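You operate a simulated robot arm through the tools that you are given. There is no shell and no other tool.

You run a simulated robot arm. Do the job below in one go: nothing can be reset, and whatever is moved stays where it is left.

TASK
Tidy the sofa after a nap and a snack.
Fine: green shawl folded; rolled teal magazine on top of the sofa box; then the crumbs under it brushed off, brown brush back. Set down upright: brown brush. What is to be rubbed or washed off counts as gone when no trace of it is left.
Where things are to end (x, y in the base frame): rolled teal magazine within 60 mm of [650, 560].

Only the result counts: the job must be done as asked and must still hold three seconds after the hand-in. Knocking over, shifting, dropping, spilling or breaking anything else fails it.

THE ROBOT
A 7-joint arm with a two-finger parallel gripper, fixed in place. Base frame: the origin is at the foot of the arm, x ahead of it, y to its left, z up; the work surface is at about z = 460. Lengths are in mm, angles in degrees, forces in N, time in s.
With the tool pointing down near the work surface it reaches from about 460 to 920 mm from the base axis. Its first joint turns from -115.0 to 115.0 degrees. Payload 3.91 kg.
Tool frame: the origin (TCP) lies between the finger pads and is the grasp point; the fingertips stand 30 mm ahead of it; z points along the fingers, y is the line along which they close. The gripper opens to 110 mm. The fingers are 20 mm wide and 10 mm thick; the gripper's body (48 by 112 mm) begins 55 mm behind the TCP.
Orientation is that of the tool frame in the base frame, as a unit quaternion [x, y, z, w]. With the fingers straight down and closing along the base's y, the tool's x points along the base's -x, its y along +y and its z along -z.

THE INTERFACE
- The arm moves only by the tool send_rows. Its argument "moves" is text: rows parted by semicolons, each of 7 numbers parted by spaces: the shift along the tool's x, y, z in mm, then the turn, a rotation vector about the tool's x, y, z in degrees, then the gripper command, from -1 (shut) to 1 (fully open), values between in proportion. In form: x y z wx wy wz hand; .... A call has 1 to 20 rows; each row shifts and turns the commanded pose from where the row before left it, along the tool's axes as they then stand. Each row takes 0.2 s and may step no farther than 50 mm and 8.6 degrees from the row before; otherwise, or with a gripper value out of range, the whole call is refused. A pose out of reach is approached as far as the arm can. The call stops where the force on the tool passes 40 N (or 10 N more than at its start, if that is more) or the arm is blocked; 0.2 s more then pass. Each finger travels about 153 mm/s and halts on what it meets, pressing with about 25 N; the grip force reading is that of the motor and also rises with nothing between the fingers. The clock runs only during rows and for 0.2 s after the last one: add rows that do not move to give the fingers time. The reply holds the time, the measured pose of the TCP, the force on the tool along the base axes, the opening and the grip force, in the units named above and with some noise, with the torque about the TCP (base axes, N m) and any sound that the robot's microphone picked up, and new pictures: "show" is both (left out), scene, wrist or none.
- Cameras (640 x 400 px; columns grow to the right, rows downward): "scene" is fixed at [410.5, -657.2, 1222.8]; the picture's right is [0.93, -0.35, 0.00], its down [-0.28, -0.74, -0.62] and it looks along [0.22, 0.58, -0.79] (base axes); focal length 234 px, centre (320, 200). "wrist" rides on the gripper at [72, 17, -103] in the tool frame; the picture's right is [-0.23, 0.97, 0.00], its down [-0.76, -0.18, -0.62] and it looks along [-0.61, -0.14, 0.78] (tool axes); focal length 222 px, centre (320, 200). There is no depth. A picture from a camera that has moved, and an enlarged one, comes with that camera's place and axes in the base frame and with its lens. The place of the scene camera against the robot may be out by one fixed shift of up to 25 mm in any direction.
- raise_lower(by): slides the trunk up (or, below 0, down) by that many mm; the arm rides with it, the base frame stays. It gives what a move gives, with no picture.
- enlarge(camera, box): a new picture of the part [left, top, right, bottom] of that camera's present view, enlarged. It takes no simulated time.
- hand_in(): hands the job in; it is judged then, once.

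Places have to be worked out from the pictures, the camera data and where the tool is seen. Open the gripper and draw the arm clear of the work before you hand the job in, unless the task says otherwise.

The tools are called after ">>>" as name(argument=value, ...) on one line, values as JSON. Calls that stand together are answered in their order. send_rows: Moves the arm, as the interface text tells. Its arguments: {"type":"object","properties":{"moves":{"type":"string"},"show":{"type":"string","enum":["both","scene","wrist","none"]}},"required":["moves"]} The other tools are called the same way: raise_lower (by) slides the trunk up or down; enlarge (camera, box) takes an enlarged picture of a part of a camera's view; hand_in () hands the job in.

At the start:

```text
clock: 0.0
ee_pos: [666.0, 28.7, 865.2]
orientation: [0.0, 1.0, 0.001, 0.001]
force: [-0.2, -0.2, -0.1]
wrist_torque: [-0.01, 0.0, -0.01]
grip_width: 110.0
gripper_force: 0.0
trunk travel left (down, up): [-400.0, 590.0]
```

scene: 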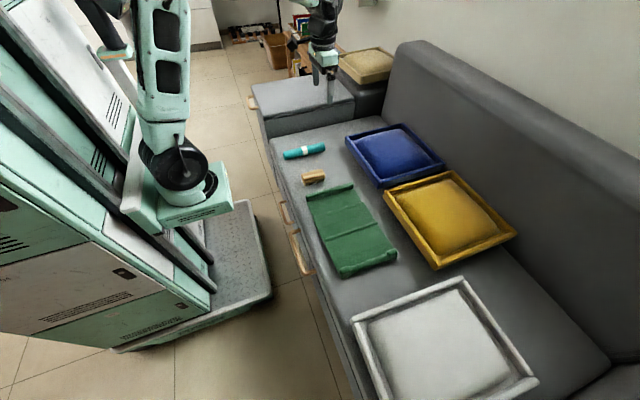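
wrist: 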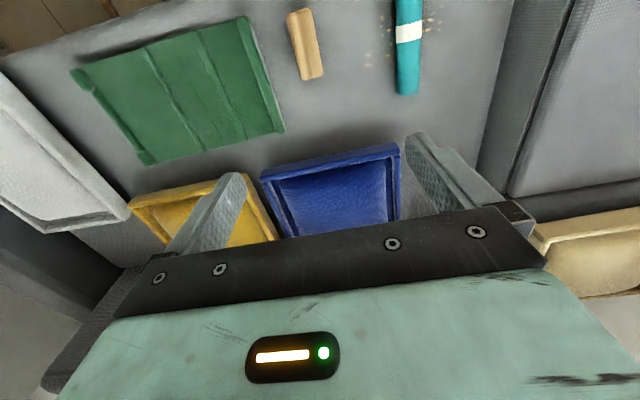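

I'll start by looking closer at the items: green shawl, brush, magazine with crumbs, and the sofa box on the far side.

>>> enlarge(camera="scene", box=[240, 60, 440, 290])

>>> enlarge(camera="wrist", box=[260, 0, 480, 130])

>>> enlarge(camera="wrist", box=[50, 0, 310, 180])

```text
1.74 times, centred on (340, 175) of scene
camera zoom: at [410.5, -657.2, 1222.8], right [0.93, -0.35, 0.0], down [-0.28, -0.74, -0.62], along [0.22, 0.58, -0.79], focal length 407 px, centre (285, 244)
```

zoom: 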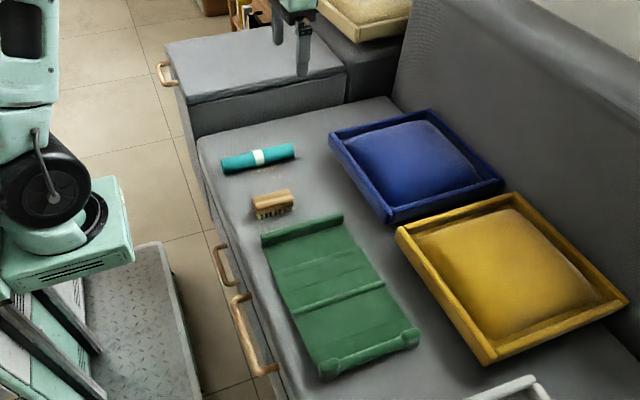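

```text
2.91 times, centred on (370, 65) of wrist
camera zoom: at [592.9, 45.7, 969.0], right [0.23, 0.97, 0.0], down [0.76, -0.18, 0.62], along [0.61, -0.14, -0.78], focal length 646 px, centre (174, 593)
```

zoom: 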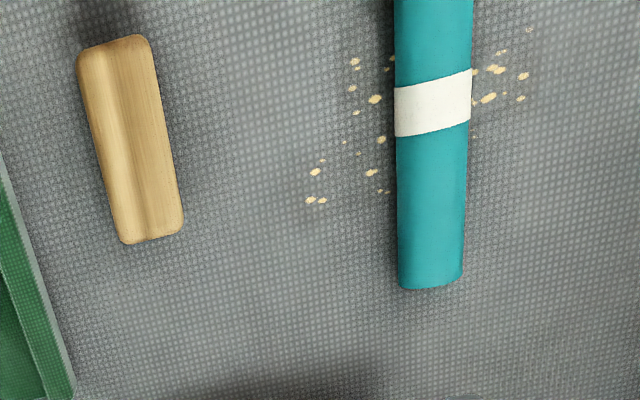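

```text
2.22 times, centred on (180, 90) of wrist
camera zoom: at [592.9, 45.7, 969.0], right [0.23, 0.97, 0.0], down [0.76, -0.18, 0.62], along [0.61, -0.14, -0.78], focal length 494 px, centre (631, 444)
```

zoom: 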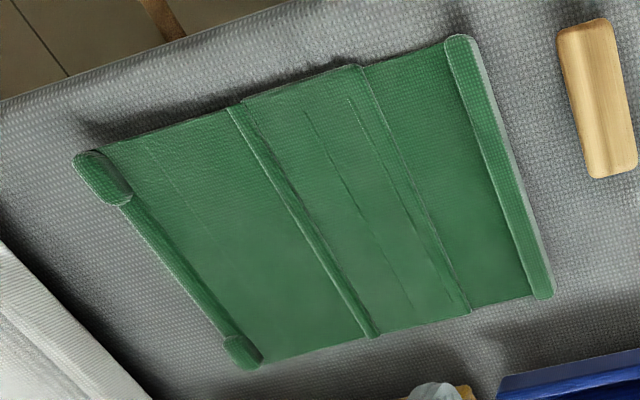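

Judging from both cameras, the shawl spans about x 560–760, y −440…−85. The brush is near (620, 15), the magazine roll near (645, 197) lies along x, and the box top is at z≈570. I'll move the wrist camera back and over the shawl to see how it's built.

>>> send_rows(moves="20 -34 0 0 0 0 1;20 -34 0 0 0 0 1;20 -34 0 0 0 0 1;20 -34 0 0 0 0 1;20 -34 0 0 0 0 1;20 -34 0 0 0 0 1;20 -34 0 0 0 0 1;20 -34 0 0 0 0 1;0 0 0 0 0 0 1;0 0 0 0 0 0 1", show="both")

```text
clock: 2.2
ee_pos: [505.6, -244.0, 866.0]
orientation: [0.0, 1.0, 0.0, 0.0]
force: [0.0, 0.9, 0.5]
wrist_torque: [0.04, -0.02, -0.02]
grip_width: 110.0
gripper_force: 0.0
trunk travel left (down, up): [-400.0, 590.0]
camera wrist: at [432.2, -226.5, 969.5], right [0.23, 0.97, 0.0], down [0.76, -0.18, 0.62], along [0.61, -0.14, -0.78], focal length 222 px, centre (320, 200)
```

scene: 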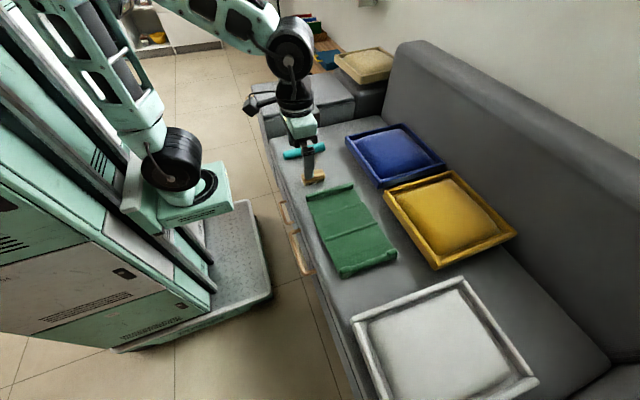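
wrist: 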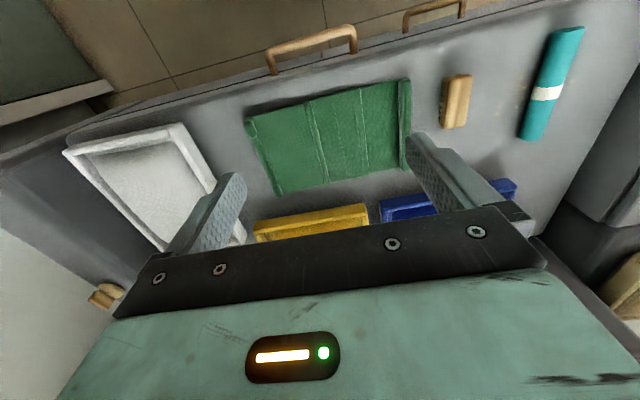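

>>> enlarge(camera="wrist", box=[230, 60, 430, 200])

>>> enlarge(camera="scene", box=[290, 170, 410, 290])

>>> enlarge(camera="wrist", box=[420, 10, 620, 150])

```text
2.86 times, centred on (330, 130) of wrist
camera zoom: at [432.2, -226.5, 969.5], right [0.23, 0.97, 0.0], down [0.76, -0.18, 0.62], along [0.61, -0.14, -0.78], focal length 635 px, centre (291, 400)
```

zoom: 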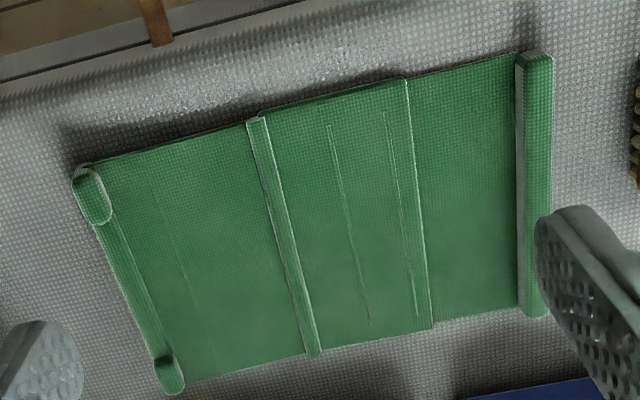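

```text
3.33 times, centred on (350, 230) of scene
camera zoom: at [410.5, -657.2, 1222.8], right [0.93, -0.35, 0.0], down [-0.28, -0.74, -0.62], along [0.22, 0.58, -0.79], focal length 781 px, centre (220, 100)
```

zoom: 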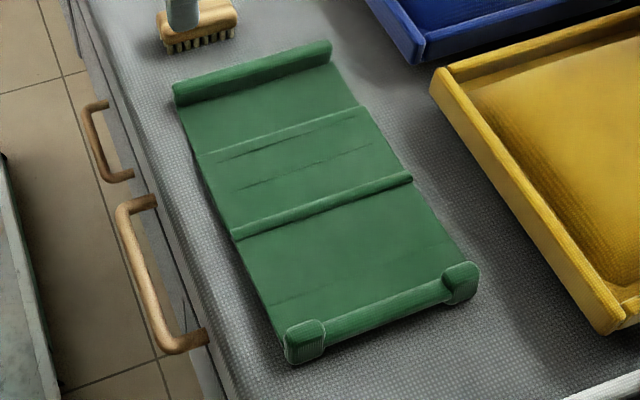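

```text
2.86 times, centred on (520, 80) of wrist
camera zoom: at [432.2, -226.5, 969.5], right [0.23, 0.97, 0.0], down [0.76, -0.18, 0.62], along [0.61, -0.14, -0.78], focal length 635 px, centre (-251, 543)
```

zoom: 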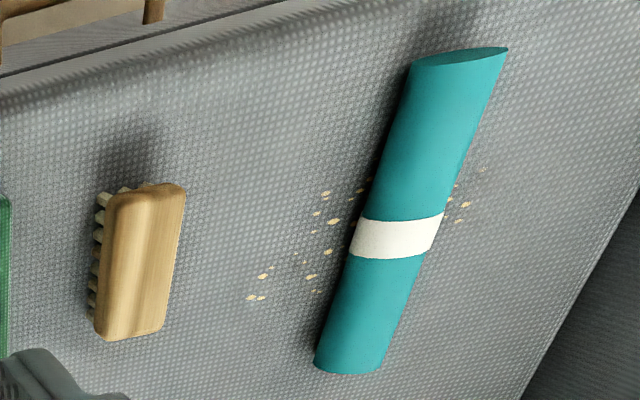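

The shawl looks like a base with a raised hem at its +y end. A ridge near y≈−285 looks like the fold line, and a flap ends in a hem with corner knobs near y≈−425. I'll drop down over the middle of that hem for a closer look.

>>> send_rows(moves="-18 -20 29 0 0 0 1;-18 -20 29 0 0 0 1;-18 -20 29 0 0 0 1;-18 -20 29 0 0 0 1;-18 -20 29 0 0 0 1;-18 -20 29 0 0 0 1;-18 -20 29 0 0 0 1;-18 -20 29 0 0 0 1;-18 -20 29 0 0 0 1;0 0 0 0 0 0 1;0 0 0 0 0 0 1", show="both")

```text
clock: 4.6
ee_pos: [668.0, -423.4, 604.3]
orientation: [0.0, 1.0, 0.0, 0.001]
force: [-0.3, 0.5, -0.4]
wrist_torque: [0.01, -0.01, 0.02]
grip_width: 109.9
gripper_force: 0.0
trunk travel left (down, up): [-400.0, 590.0]
camera wrist: at [595.5, -406.4, 708.2], right [0.23, 0.97, 0.0], down [0.76, -0.18, 0.62], along [0.61, -0.14, -0.78], focal length 222 px, centre (320, 200)
```

scene: 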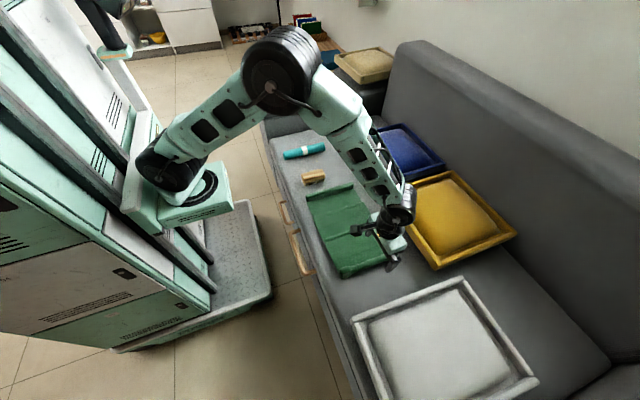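
wrist: 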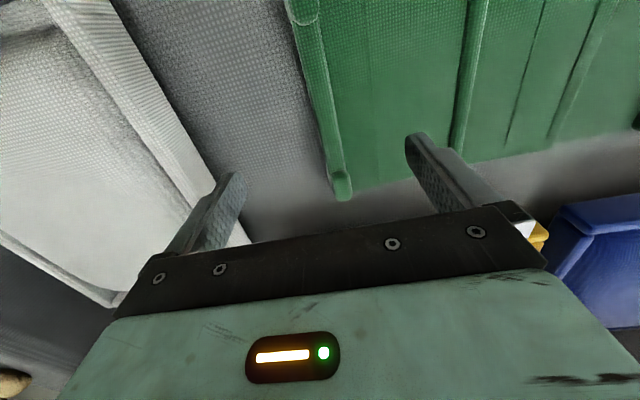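

>>> enlarge(camera="wrist", box=[270, 0, 420, 210])

>>> enlarge(camera="wrist", box=[400, 0, 640, 180])

>>> enlarge(camera="scene", box=[320, 220, 420, 290])

```text
1.90 times, centred on (345, 105) of wrist
camera zoom: at [595.5, -406.4, 708.2], right [0.23, 0.97, 0.0], down [0.76, -0.18, 0.62], along [0.61, -0.14, -0.78], focal length 423 px, centre (272, 381)
```

zoom: 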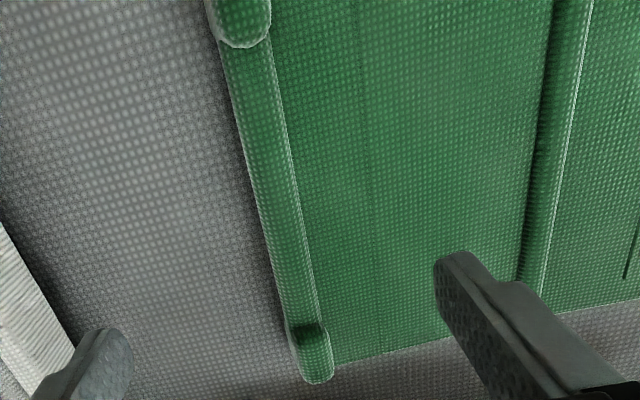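

```text
2.22 times, centred on (520, 90) of wrist
camera zoom: at [595.5, -406.4, 708.2], right [0.23, 0.97, 0.0], down [0.76, -0.18, 0.62], along [0.61, -0.14, -0.78], focal length 494 px, centre (-124, 444)
```

zoom: 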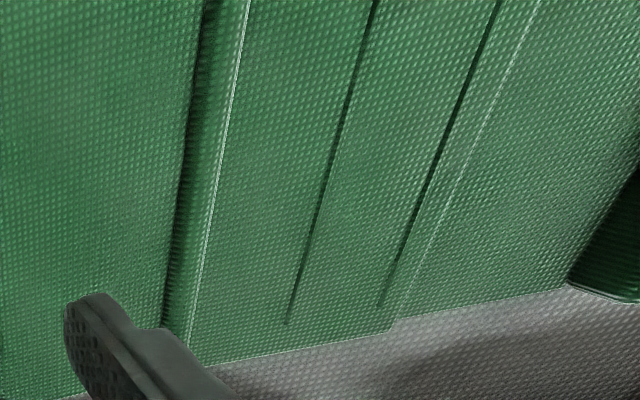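

```text
5.71 times, centred on (370, 255) of scene
camera zoom: at [410.5, -657.2, 1222.8], right [0.93, -0.35, 0.0], down [-0.28, -0.74, -0.62], along [0.22, 0.58, -0.79], focal length 1338 px, centre (34, -114)
```

zoom: 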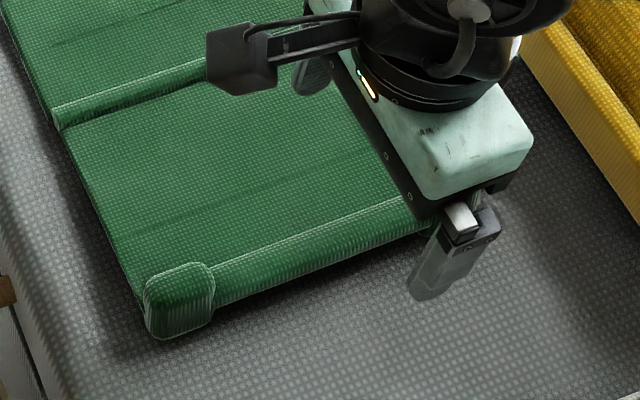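

The hem is a rounded bar about 20 mm thick centred near y≈−418, with its middle at x≈670. I'll narrow the gripper and go down astride it until just above the panel.

>>> send_rows(moves="-2 5 30 0 0 0 -0.05;0 0 30 0 0 0 -0.05;0 0 24 0 0 0 -0.05;0 0 0 0 0 0 -0.05;0 0 0 0 0 0 -0.05", show="both")

```text
clock: 5.8
ee_pos: [670.6, -419.2, 520.4]
orientation: [0.0, 1.0, 0.0, 0.0]
force: [0.3, 0.2, -1.7]
wrist_torque: [0.01, 0.03, -0.06]
grip_width: 52.2
gripper_force: 0.0
trunk travel left (down, up): [-400.0, 590.0]
camera wrist: at [597.1, -400.8, 624.0], right [0.23, 0.97, 0.0], down [0.76, -0.18, 0.62], along [0.61, -0.14, -0.78], focal length 222 px, centre (320, 200)
```

scene: 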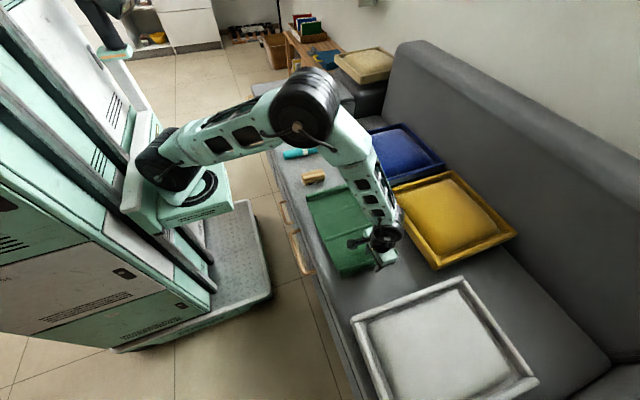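
wrist: 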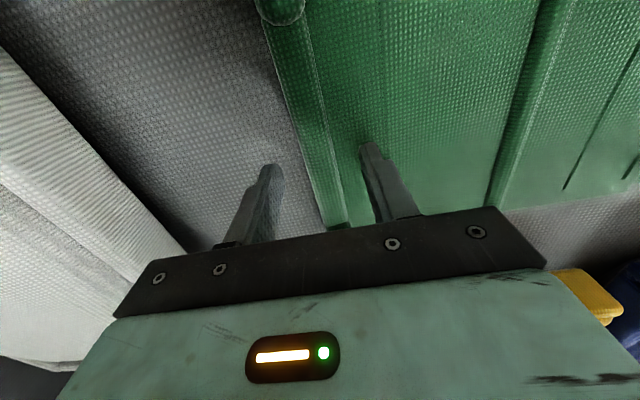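

The hem lies between the fingertips. I'll descend slowly and watch the force.

>>> send_rows(moves="0 0 5 0 0 0 -0.05;0 0 5 0 0 0 -0.05;0 0 4 0 0 0 -0.05;0 0 0 0 0 0 -0.05", show="wrist")

>>> enlarge(camera="wrist", box=[220, 60, 460, 230])

```text
clock: 6.8
ee_pos: [671.6, -419.9, 506.0]
orientation: [-0.001, 1.0, 0.0, 0.0]
force: [1.3, -0.5, -0.4]
wrist_torque: [0.0, -0.01, 0.01]
grip_width: 52.3
gripper_force: 0.0
trunk travel left (down, up): [-400.0, 590.0]
camera wrist: at [597.0, -401.0, 609.8], right [0.23, 0.97, 0.0], down [0.76, -0.18, 0.62], along [0.61, -0.14, -0.78], focal length 222 px, centre (320, 200)
```

wrist: 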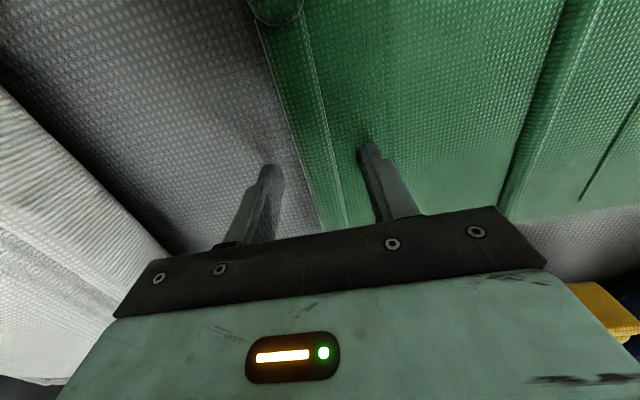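

```text
2.35 times, centred on (340, 145) of wrist
camera zoom: at [597.0, -401.0, 609.8], right [0.23, 0.97, 0.0], down [0.76, -0.18, 0.62], along [0.61, -0.14, -0.78], focal length 523 px, centre (273, 329)
```

zoom: 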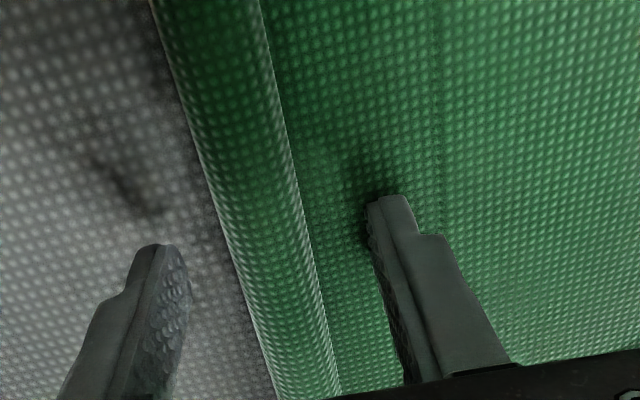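

The right fingertip is nearly at the panel, judging by its contact shadow. I'll keep going down in 2 mm steps.

>>> send_rows(moves="0 0 2 0 0 0 -0.05;0 0 2 0 0 0 -0.05;0 0 2 0 0 0 -0.05;0 0 2 0 0 0 -0.05;0 0 0 0 0 0 -0.05", show="wrist")

>>> enlarge(camera="wrist", box=[220, 60, 460, 230])

```text
clock: 8.0
ee_pos: [669.5, -417.8, 498.9]
orientation: [0.0, 1.0, 0.0, 0.001]
force: [-0.7, -0.9, -0.5]
wrist_torque: [0.0, -0.01, -0.05]
grip_width: 52.3
gripper_force: 0.0
trunk travel left (down, up): [-400.0, 590.0]
camera wrist: at [597.2, -400.8, 602.0], right [0.23, 0.97, 0.0], down [0.76, -0.18, 0.62], along [0.61, -0.14, -0.78], focal length 222 px, centre (320, 200)
```

wrist: 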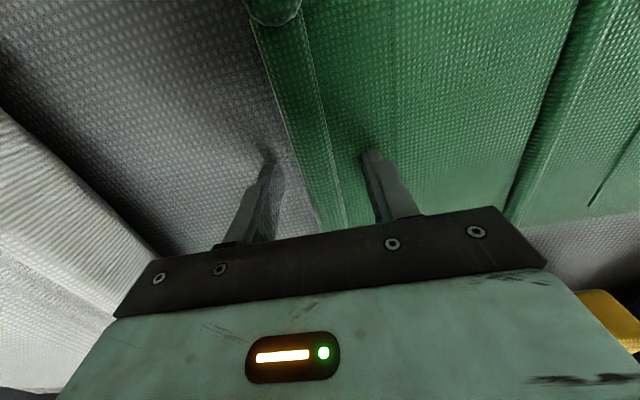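

```text
2.35 times, centred on (340, 145) of wrist
camera zoom: at [597.2, -400.8, 602.0], right [0.23, 0.97, 0.0], down [0.76, -0.18, 0.62], along [0.61, -0.14, -0.78], focal length 523 px, centre (273, 329)
```

zoom: 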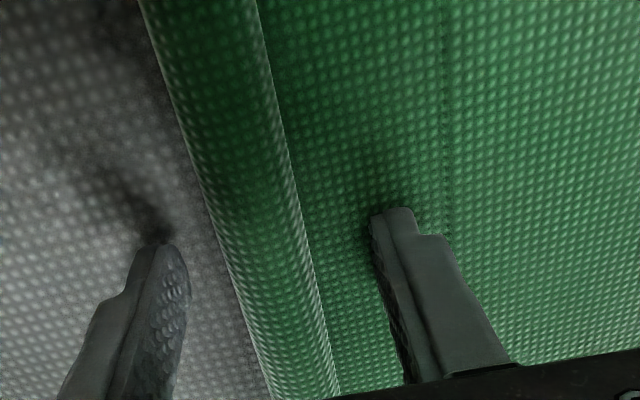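

>>> send_rows(moves="0 0 2 0 0 0 -0.05;0 0 2 0 0 0 -0.05;0 0 0 0 0 0 -0.05", show="none")

```text
clock: 8.8
ee_pos: [669.9, -420.4, 495.0]
orientation: [0.0, 1.0, -0.001, 0.001]
force: [-0.8, 0.6, 0.3]
wrist_torque: [0.0, 0.03, -0.04]
grip_width: 52.3
gripper_force: 0.1
trunk travel left (down, up): [-400.0, 590.0]
```

No contact at fingertip z≈465, so I'll take two more small steps.

>>> send_rows(moves="0 0 1.5 0 0 0 -0.05;0 0 1.5 0 0 0 -0.05;0 0 0 0 0 0 -0.05", show="wrist")

>>> enlarge(camera="wrist", box=[220, 60, 460, 230])

```text
clock: 9.6
ee_pos: [670.4, -418.1, 492.1]
orientation: [0.0, 1.0, 0.0, 0.0]
force: [0.2, -0.5, 1.1]
wrist_torque: [0.0, -0.06, -0.03]
grip_width: 52.4
gripper_force: 0.0
trunk travel left (down, up): [-400.0, 590.0]
camera wrist: at [597.1, -401.1, 594.6], right [0.23, 0.97, 0.0], down [0.76, -0.18, 0.62], along [0.61, -0.14, -0.78], focal length 222 px, centre (320, 200)
```

wrist: 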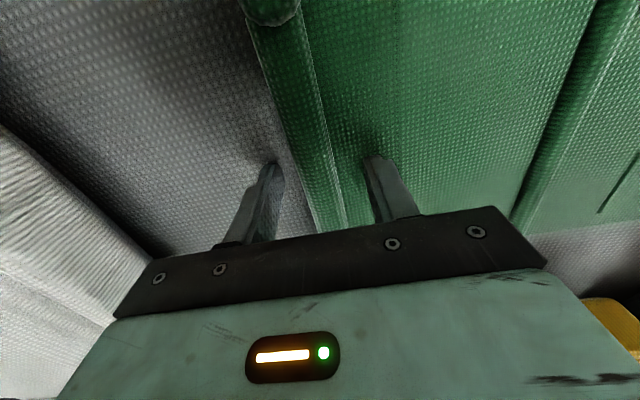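

```text
2.35 times, centred on (340, 145) of wrist
camera zoom: at [597.1, -401.1, 594.6], right [0.23, 0.97, 0.0], down [0.76, -0.18, 0.62], along [0.61, -0.14, -0.78], focal length 523 px, centre (273, 329)
```

zoom: 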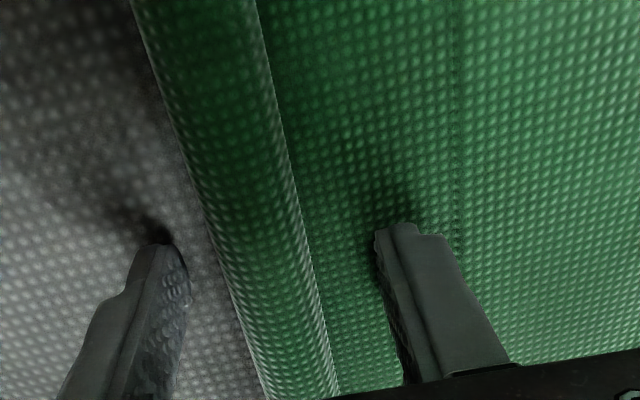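

The right fingertip now dips into the soft panel without resistance, and the left one is just above the seat. I'll close on the hem here.

>>> send_rows(moves="0 0 0 0 0 0 -0.6;0 0 0 0 0 0 -1;0 0 0 0 0 0 -1;0 0 0 0 0 0 -1", show="wrist")

```text
clock: 10.6
ee_pos: [670.6, -418.8, 491.4]
orientation: [0.0, 1.0, 0.0, 0.0]
force: [0.1, 1.5, 0.1]
wrist_torque: [0.02, 0.02, -0.01]
grip_width: 21.3
gripper_force: 24.9
trunk travel left (down, up): [-400.0, 590.0]
camera wrist: at [597.1, -401.0, 594.6], right [0.23, 0.97, 0.0], down [0.76, -0.18, 0.62], along [0.61, -0.14, -0.78], focal length 222 px, centre (320, 200)
```

wrist: 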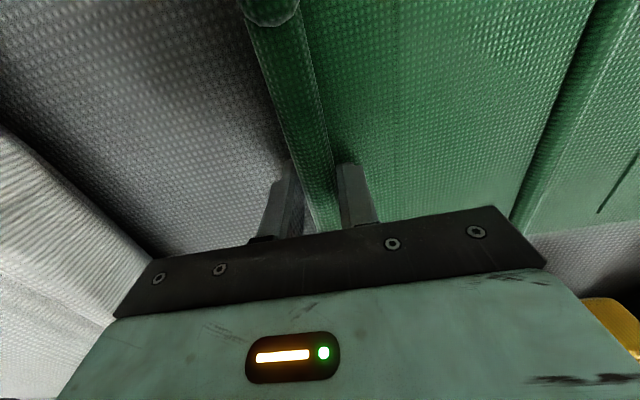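

I have hold of the hem, with a 21 mm grip width at 25 N. I'll lift a little along an arc towards the ridge and see how it behaves.

>>> send_rows(moves="0 0 -10 0 0 0 -1;0 0.5 -10 0 0 0 -1;0 1.5 -10 0 0 0 -1;0 2 -10 0 0 0 -1;0 0 0 0 0 0 -1", show="both")

>>> enlarge(camera="scene", box=[290, 160, 430, 290])

```text
clock: 11.8
ee_pos: [669.6, -414.2, 530.8]
orientation: [0.0, 1.0, 0.0, 0.0]
force: [-0.1, -0.3, -1.1]
wrist_torque: [-0.09, 0.0, 0.0]
grip_width: 21.6
gripper_force: 24.8
trunk travel left (down, up): [-400.0, 590.0]
camera wrist: at [596.8, -397.1, 634.8], right [0.23, 0.97, 0.0], down [0.76, -0.18, 0.62], along [0.61, -0.14, -0.78], focal length 222 px, centre (320, 200)
```

scene: 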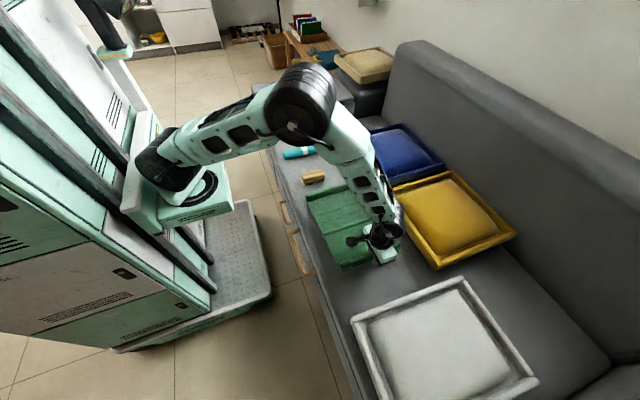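
wrist: 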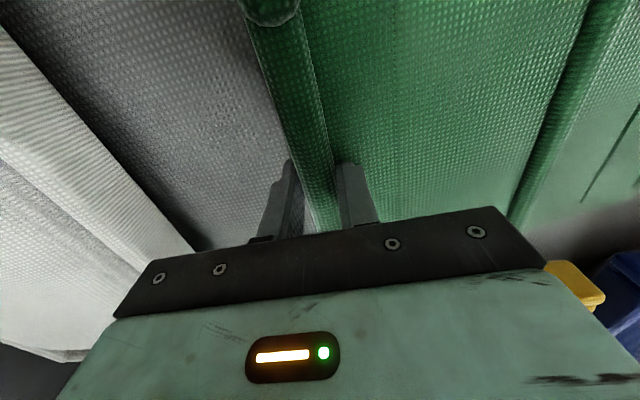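

```text
3.08 times, centred on (360, 225) of scene
camera zoom: at [410.5, -657.2, 1222.8], right [0.93, -0.35, 0.0], down [-0.28, -0.74, -0.62], along [0.22, 0.58, -0.79], focal length 721 px, centre (197, 123)
```

zoom: 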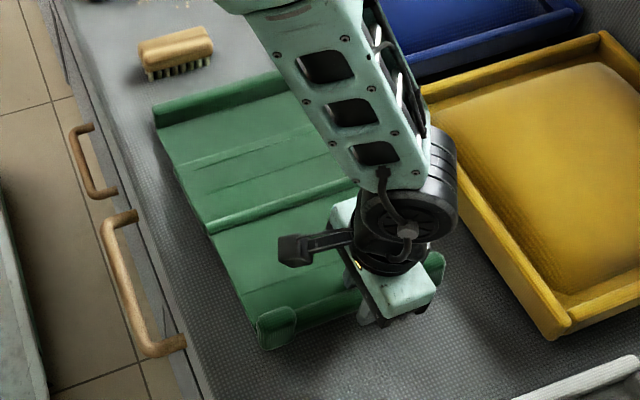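

The flap lifts easily and turns in the fingers. I'll keep following the arc, with a radius of about 142 around the ridge at y≈−276, to about 75°.

>>> send_rows(moves="0 7 -12.5 0 0 0 -1;0 8 -12.5 0 0 0 -1;0 11 -15 0 0 0 -1;0 11.5 -14.5 0 0 0 -1;0 14.5 -11.5 0 0 0 -1;0 14.5 -11 0 0 0 -1;0 17 -7 0 0 0 -1;0 17 -7 0 0 0 -1;0 0 0 0 0 0 -1", show="both")

>>> enlarge(camera="scene", box=[290, 160, 430, 290])

```text
clock: 13.8
ee_pos: [670.5, -314.0, 623.6]
orientation: [-0.001, 1.0, 0.001, 0.0]
force: [-1.0, -0.2, -1.7]
wrist_torque: [-0.1, 0.03, 0.04]
grip_width: 21.1
gripper_force: 25.0
trunk travel left (down, up): [-400.0, 590.0]
camera wrist: at [596.7, -296.5, 726.5], right [0.23, 0.97, 0.0], down [0.76, -0.18, 0.62], along [0.61, -0.14, -0.78], focal length 222 px, centre (320, 200)
```

scene: 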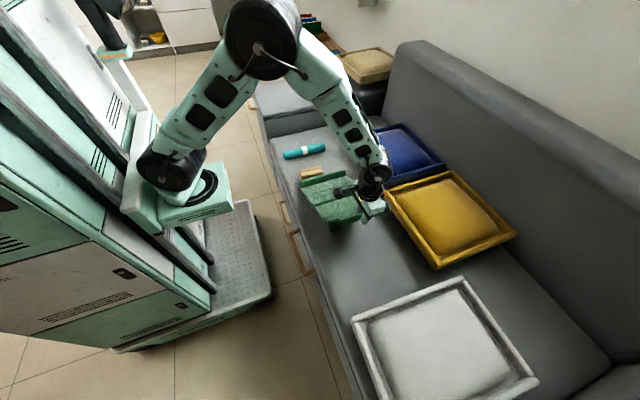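
wrist: 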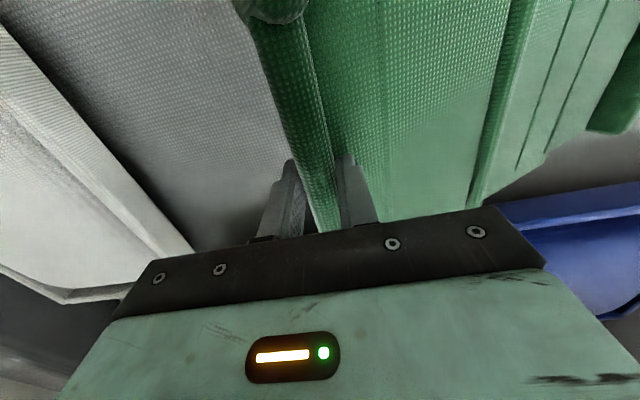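

```text
3.08 times, centred on (360, 225) of scene
camera zoom: at [410.5, -657.2, 1222.8], right [0.93, -0.35, 0.0], down [-0.28, -0.74, -0.62], along [0.22, 0.58, -0.79], focal length 721 px, centre (197, 123)
```

zoom: 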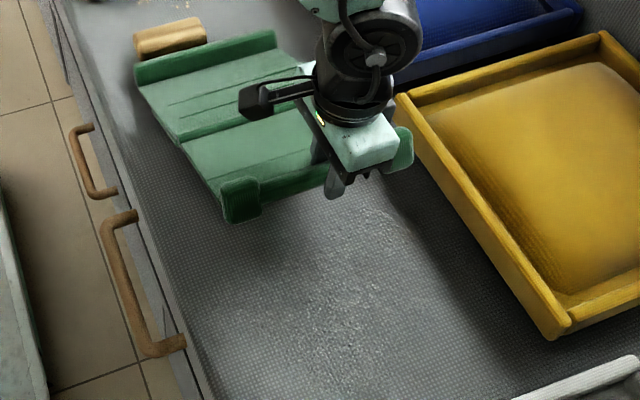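

The reading and pictures suggest that the whole shawl came up tilted and slid towards the brush rather than bending. I'll check this closely before moving again.

>>> enlarge(camera="scene", box=[290, 140, 390, 240])

>>> enlarge(camera="wrist", box=[300, 0, 640, 220])

```text
4.00 times, centred on (340, 190) of scene
camera zoom: at [410.5, -657.2, 1222.8], right [0.93, -0.35, 0.0], down [-0.28, -0.74, -0.62], along [0.22, 0.58, -0.79], focal length 937 px, centre (240, 240)
```

zoom: 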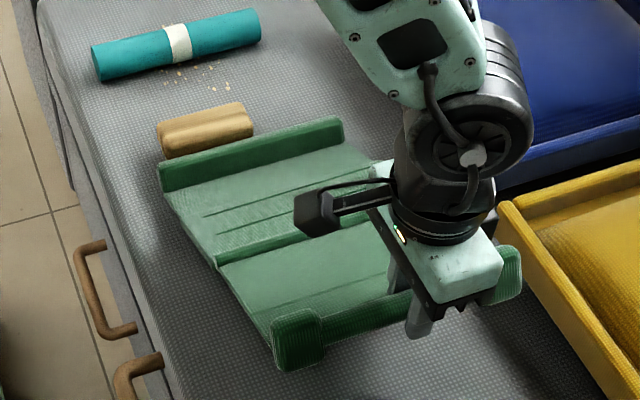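

```text
1.82 times, centred on (470, 110) of wrist
camera zoom: at [596.7, -296.5, 726.5], right [0.23, 0.97, 0.0], down [0.76, -0.18, 0.62], along [0.61, -0.14, -0.78], focal length 404 px, centre (47, 364)
```

zoom: 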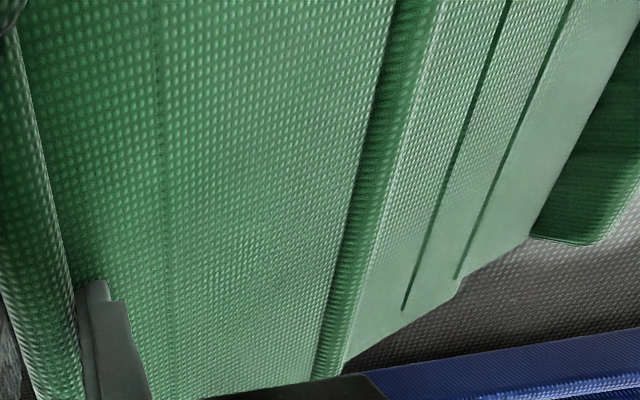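

The far hem has nudged the brush by roughly 10 mm; I'll return the brush to its original spot at the end. First I'll hold still for a moment to see whether the hinge relaxes with time.

>>> send_rows(moves="0 0 0 0 0 0 -1;0 0 0 0 0 0 -1;0 0 0 0 0 0 -1;0 0 0 0 0 0 -1;0 0 0 0 0 0 -1", show="both")

>>> enlarge(camera="scene", box=[290, 140, 390, 240])

```text
clock: 15.0
ee_pos: [670.7, -314.4, 622.8]
orientation: [0.0, 1.0, -0.001, 0.0]
force: [-0.5, 1.0, -2.9]
wrist_torque: [-0.12, -0.02, 0.04]
grip_width: 21.3
gripper_force: 25.6
trunk travel left (down, up): [-400.0, 590.0]
camera wrist: at [596.8, -296.7, 726.4], right [0.23, 0.97, 0.0], down [0.76, -0.18, 0.62], along [0.61, -0.14, -0.78], focal length 222 px, centre (320, 200)
```

scene: 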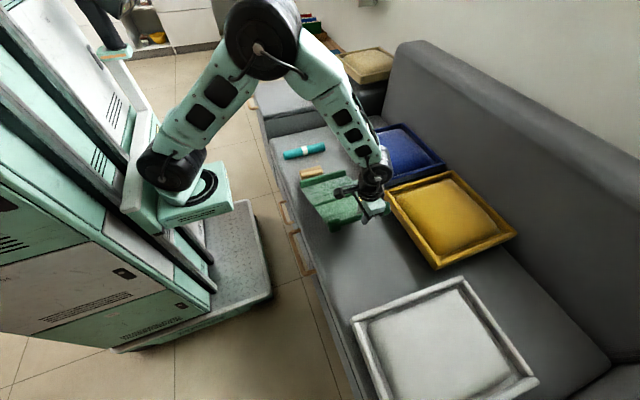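
wrist: 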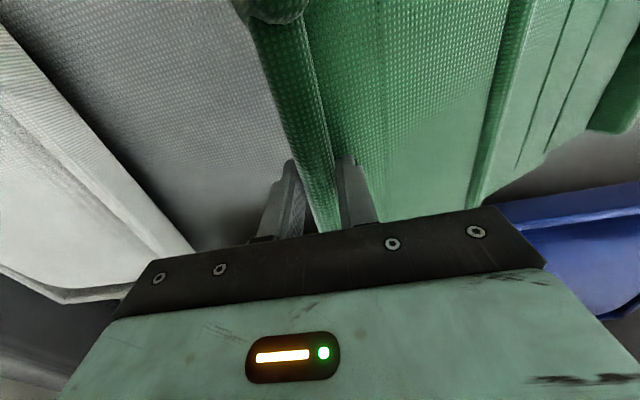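

```text
4.00 times, centred on (340, 190) of scene
camera zoom: at [410.5, -657.2, 1222.8], right [0.93, -0.35, 0.0], down [-0.28, -0.74, -0.62], along [0.22, 0.58, -0.79], focal length 937 px, centre (240, 240)
```

zoom: 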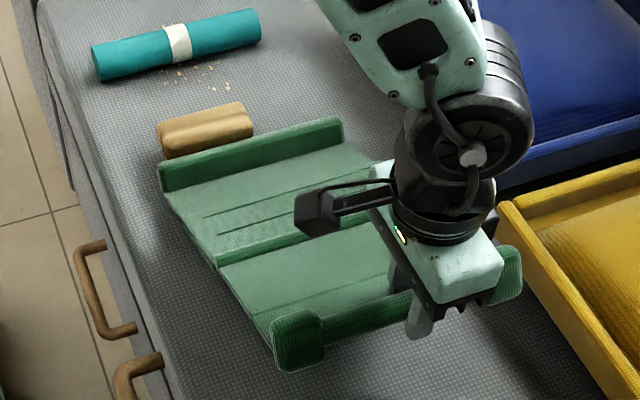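

Nothing changes with time, so the shawl behaves as a stiff plank while the gripper stays vertical. I'll pull it back to where it lay and set it down. Then I'll retry, turning the gripper together with the flap so the fold torque is applied directly.

>>> send_rows(moves="0 -20 0 0 0 0 -1;0 -21 0 0 0 0 -1;0 -21 0 0 0 0 -1;0 -21 0 0 0 0 -1;0 -4 20 0 0 0 -1;0 -4 20 0 0 0 -1;0 -4 20 0 0 0 -1;0 -4 20 0 0 0 -1;0 -3 20 0 0 0 -1;0 -2 20 0 0 0 -1;0 0 0 0 0 0 -1", show="both")

>>> enlarge(camera="scene", box=[290, 140, 410, 290])

```text
clock: 17.4
ee_pos: [670.8, -417.1, 501.8]
orientation: [-0.001, 1.0, 0.0, 0.0]
force: [-0.3, -0.8, -1.7]
wrist_torque: [-0.03, 0.06, 0.01]
grip_width: 21.2
gripper_force: 24.7
trunk travel left (down, up): [-400.0, 590.0]
camera wrist: at [596.9, -400.2, 605.0], right [0.23, 0.97, 0.0], down [0.76, -0.18, 0.62], along [0.61, -0.14, -0.78], focal length 222 px, centre (320, 200)
```

scene: 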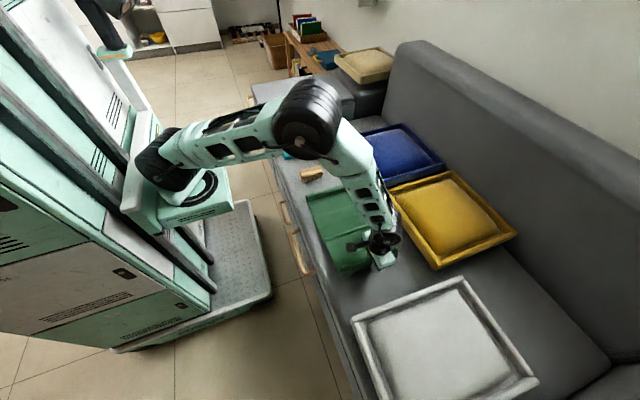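
wrist: 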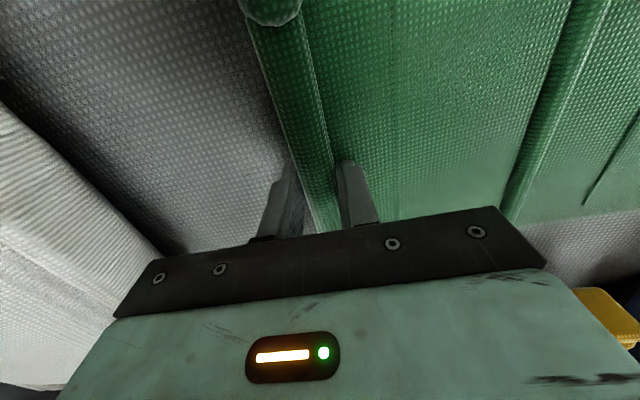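

```text
2.67 times, centred on (350, 215) of scene
camera zoom: at [410.5, -657.2, 1222.8], right [0.93, -0.35, 0.0], down [-0.28, -0.74, -0.62], along [0.22, 0.58, -0.79], focal length 625 px, centre (240, 160)
```

zoom: 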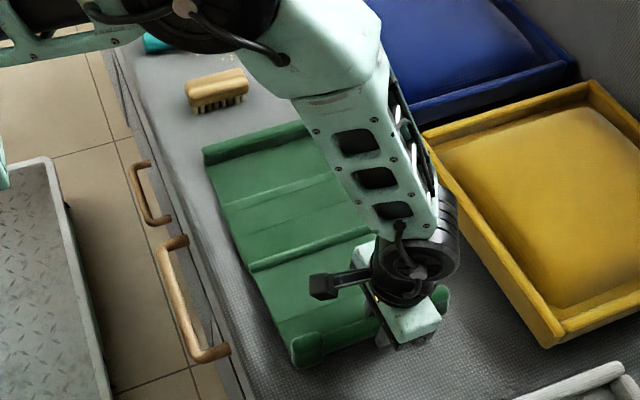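

The shawl is back where it was, to within a few mm. I'll set the hem fully down, then turn the tool about the ridge line together with the flap, starting with 24°.

>>> send_rows(moves="0 0 8 0 0 0 -1;0 0 0 0 0 0 -0.5;0 0 0 0 0 0 -0.5;0 0 0 0 0 0 -1;0 0 0 0 0 0 -1;0 0 0 0 0 0 -1;0 2.4 -9.9 4 0 0 -1;0 2.4 -9.9 4 0 0 -1;0 2.4 -9.9 4 0 0 -1;0 2.4 -9.9 4 0 0 -1;0 2.4 -9.9 4 0 0 -1;0 2.4 -9.9 4 0 0 -1;0 0 0 0 0 0 -1", show="both")

>>> enlarge(camera="scene", box=[290, 140, 410, 290])

```text
clock: 20.2
ee_pos: [669.2, -394.6, 549.6]
orientation: [-0.001, 0.978, -0.208, 0.0]
force: [0.7, -1.4, -0.1]
wrist_torque: [-0.11, 0.05, 0.05]
grip_width: 21.0
gripper_force: 24.6
trunk travel left (down, up): [-400.0, 590.0]
camera wrist: at [597.0, -336.4, 637.5], right [0.23, 0.89, -0.4], down [0.76, 0.09, 0.64], along [0.61, -0.45, -0.66], focal length 222 px, centre (320, 200)
```

scene: 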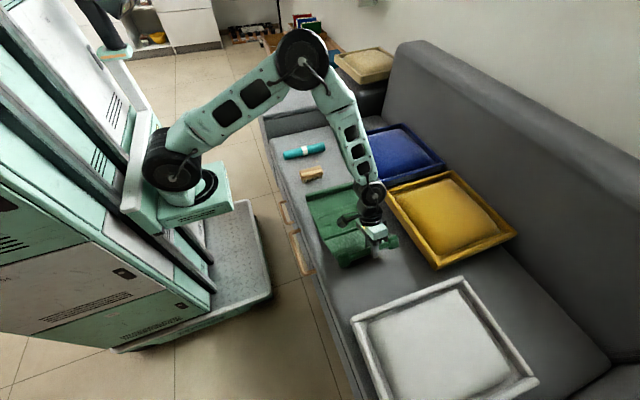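
wrist: 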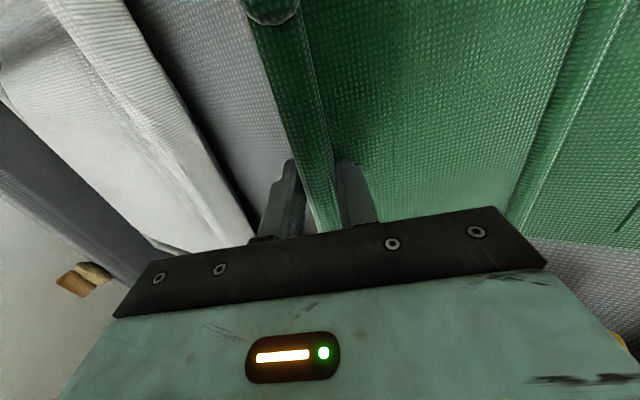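

```text
2.67 times, centred on (350, 215) of scene
camera zoom: at [410.5, -657.2, 1222.8], right [0.93, -0.35, 0.0], down [-0.28, -0.74, -0.62], along [0.22, 0.58, -0.79], focal length 625 px, centre (240, 160)
```

zoom: 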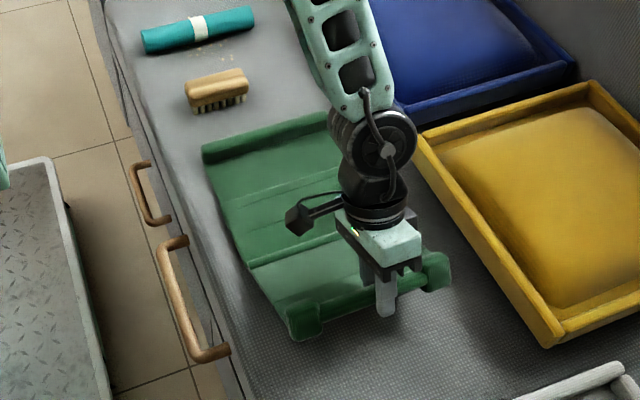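

That works: the flap has tilted about 24° and the base is staying flat and in place. I'll continue to about 56°.

>>> send_rows(moves="0 2.3 -9.85 4 0 0 -1;0 2.3 -9.85 4 0 0 -1;0 2.3 -9.85 4 0 0 -1;0 2.3 -9.85 4 0 0 -1;0 2.3 -9.85 4 0 0 -1;0 2.3 -9.85 4 0 0 -1;0 2.3 -9.85 4 0 0 -1;0 2.3 -9.85 4 0 0 -1;0 0 0 0 0 0 -1", show="both")

>>> enlarge(camera="scene", box=[290, 140, 410, 290])

```text
clock: 22.2
ee_pos: [671.5, -331.5, 599.4]
orientation: [0.0, 0.883, -0.47, 0.001]
force: [0.2, -0.1, 0.4]
wrist_torque: [-0.07, 0.05, 0.01]
grip_width: 20.9
gripper_force: 25.0
trunk travel left (down, up): [-400.0, 590.0]
camera wrist: at [596.9, -236.3, 643.7], right [0.23, 0.54, -0.81], down [0.76, 0.42, 0.5], along [0.61, -0.73, -0.32], focal length 222 px, centre (320, 200)
```

scene: 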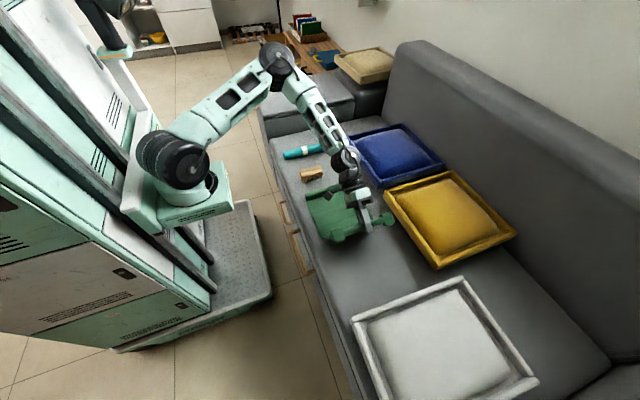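
wrist: 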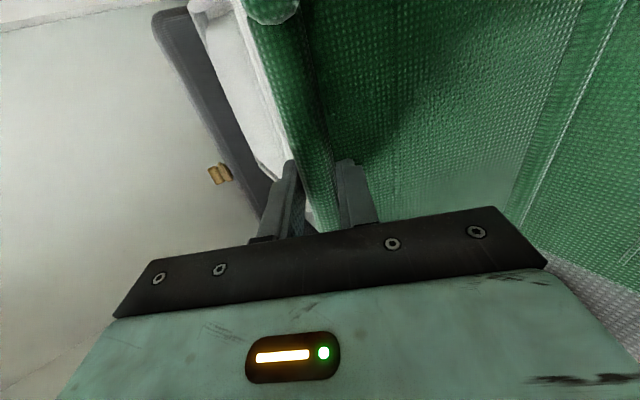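

```text
2.67 times, centred on (350, 215) of scene
camera zoom: at [410.5, -657.2, 1222.8], right [0.93, -0.35, 0.0], down [-0.28, -0.74, -0.62], along [0.22, 0.58, -0.79], focal length 625 px, centre (240, 160)
```

zoom: 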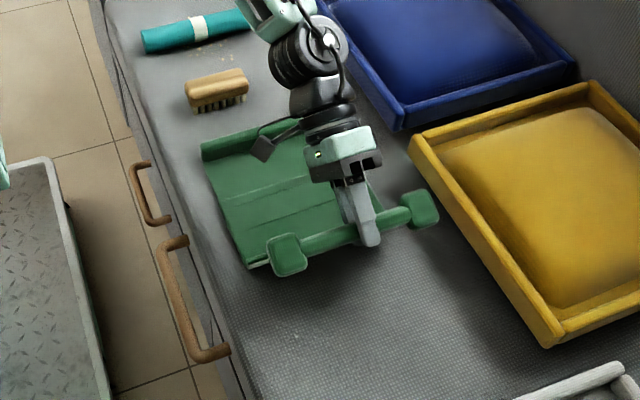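

The flap is at about 56° and the base hasn't moved. I'll continue to about 88°.

>>> send_rows(moves="0 2.3 -9.85 4 0 0 -1;0 2.3 -9.85 4 0 0 -1;0 2.3 -9.85 4 0 0 -1;0 2.3 -9.85 4 0 0 -1;0 2.3 -9.85 4 0 0 -1;0 2.3 -9.85 4 0 0 -1;0 2.3 -9.85 4 0 0 -1;0 2.3 -9.85 4 0 0 -1;0 0 0 0 0 0 -1", show="both")

>>> enlarge(camera="scene", box=[290, 140, 410, 290])

```text
clock: 24.2
ee_pos: [670.6, -253.3, 608.5]
orientation: [-0.001, 0.719, -0.695, 0.001]
force: [1.0, 0.0, 0.2]
wrist_torque: [-0.04, -0.03, 0.0]
grip_width: 21.1
gripper_force: 25.6
trunk travel left (down, up): [-400.0, 590.0]
camera wrist: at [597.6, -148.9, 596.0], right [0.23, 0.03, -0.97], down [0.76, 0.62, 0.2], along [0.61, -0.79, 0.11], focal length 222 px, centre (320, 200)
```

scene: 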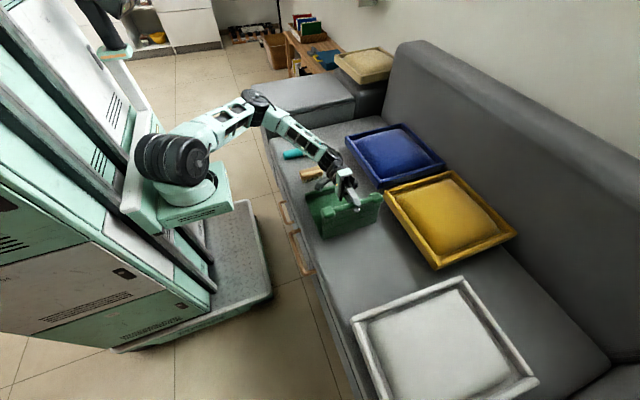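
wrist: 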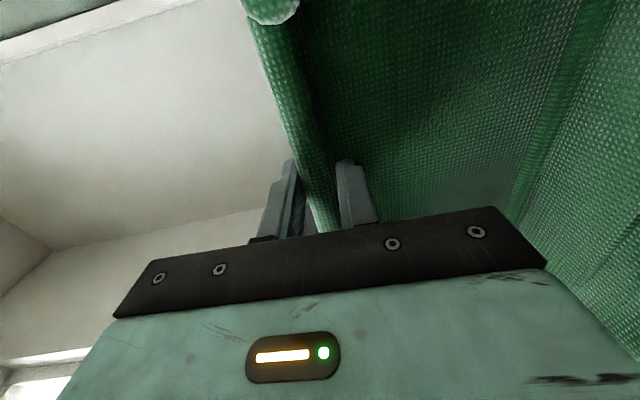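

```text
2.67 times, centred on (350, 215) of scene
camera zoom: at [410.5, -657.2, 1222.8], right [0.93, -0.35, 0.0], down [-0.28, -0.74, -0.62], along [0.22, 0.58, -0.79], focal length 625 px, centre (240, 160)
```

zoom: 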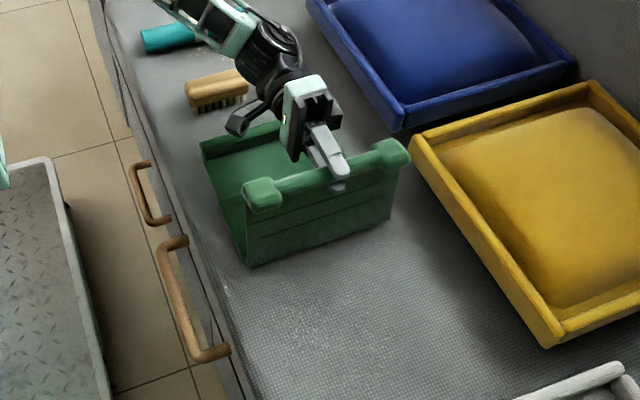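

The flap is standing at about 88°. I'll take it a little past vertical, to about 98°, so that gravity favours closing, and check before loosening.

>>> send_rows(moves="0 2.3 -9.85 4 0 0 -1;0 2.3 -9.85 4 0 0 -1;0 2.3 -9.85 4 0 0 -1;0 0 0 0 0 0 -1", show="both")

>>> enlarge(camera="scene", box=[270, 130, 410, 250])

```text
clock: 25.2
ee_pos: [670.7, -223.5, 602.4]
orientation: [0.001, -0.642, 0.767, 0.0]
force: [0.2, 1.4, 5.1]
wrist_torque: [-0.12, -0.01, -0.05]
grip_width: 20.8
gripper_force: 25.3
trunk travel left (down, up): [-400.0, 590.0]
camera wrist: at [597.4, -124.0, 567.2], right [0.23, -0.17, -0.96], down [0.76, 0.65, 0.07], along [0.61, -0.74, 0.28], focal length 222 px, centre (320, 200)
```

scene: 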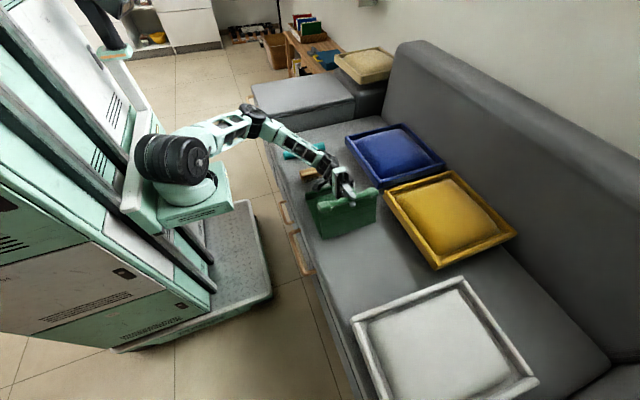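
wrist: 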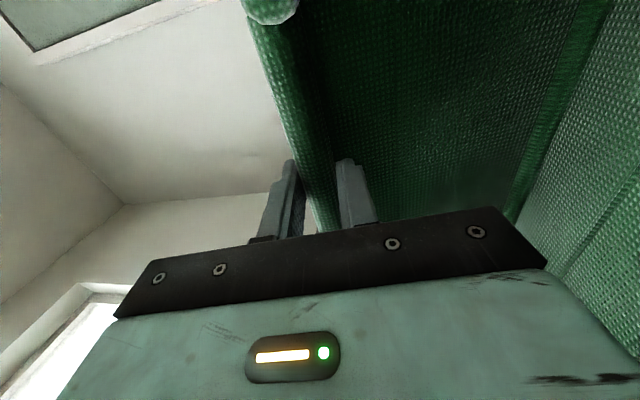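

```text
3.33 times, centred on (340, 190) of scene
camera zoom: at [410.5, -657.2, 1222.8], right [0.93, -0.35, 0.0], down [-0.28, -0.74, -0.62], along [0.22, 0.58, -0.79], focal length 781 px, centre (253, 233)
```

zoom: 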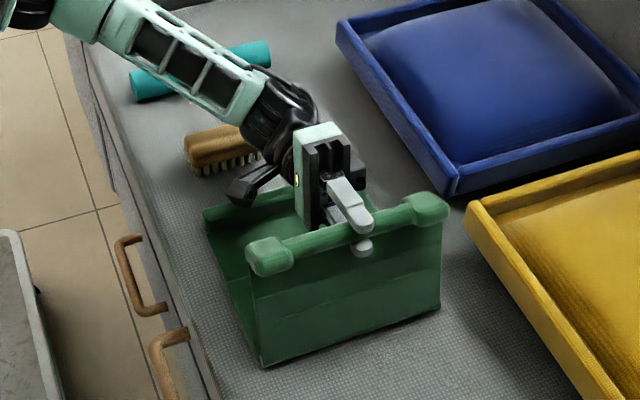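

The flap is about 10° past vertical. I'll now loosen the fingers into a loose cage around the hem and see whether the flap stays or leans.

>>> send_rows(moves="0 0 0 0 0 0 -0.4;0 0 0 0 0 0 -0.3;0 0 0 0 0 0 -0.3", show="both")

>>> enlarge(camera="scene", box=[270, 130, 410, 250])

```text
clock: 26.0
ee_pos: [669.8, -223.5, 601.1]
orientation: [0.0, -0.643, 0.766, 0.001]
force: [-1.4, -0.6, -0.8]
wrist_torque: [-0.05, -0.01, -0.01]
grip_width: 39.0
gripper_force: 0.7
trunk travel left (down, up): [-400.0, 590.0]
camera wrist: at [597.4, -124.3, 566.7], right [0.23, -0.17, -0.96], down [0.76, 0.65, 0.07], along [0.61, -0.75, 0.27], focal length 222 px, centre (320, 200)
```

scene: 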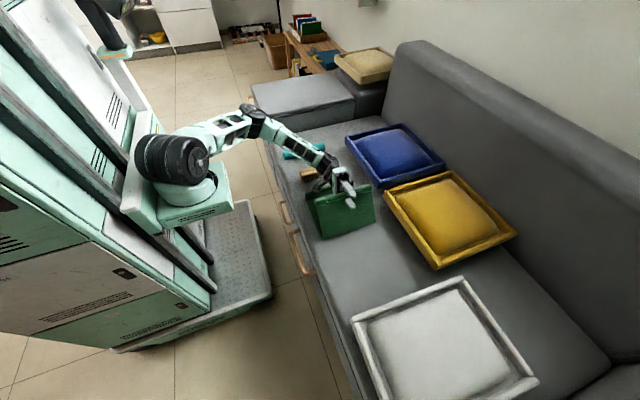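
wrist: 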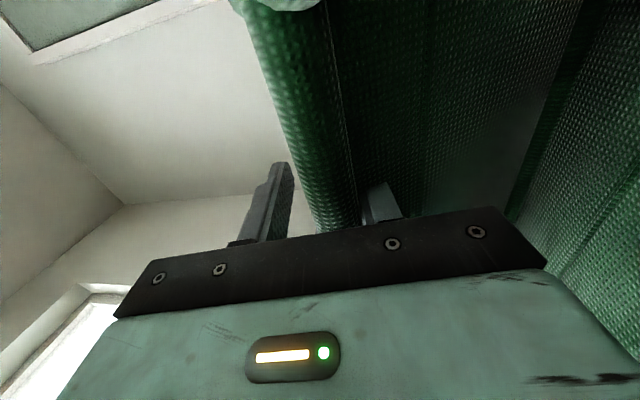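

```text
3.33 times, centred on (340, 190) of scene
camera zoom: at [410.5, -657.2, 1222.8], right [0.93, -0.35, 0.0], down [-0.28, -0.74, -0.62], along [0.22, 0.58, -0.79], focal length 781 px, centre (253, 233)
```

zoom: 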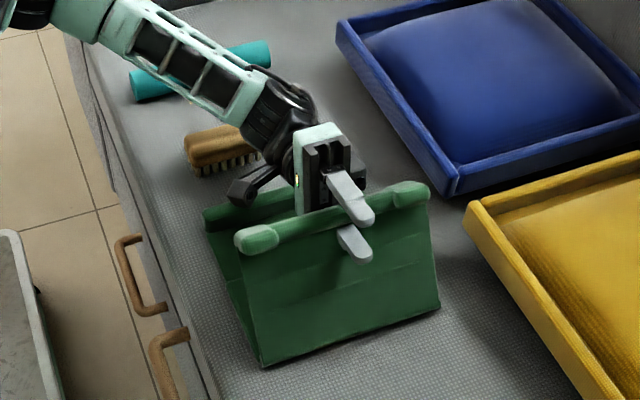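

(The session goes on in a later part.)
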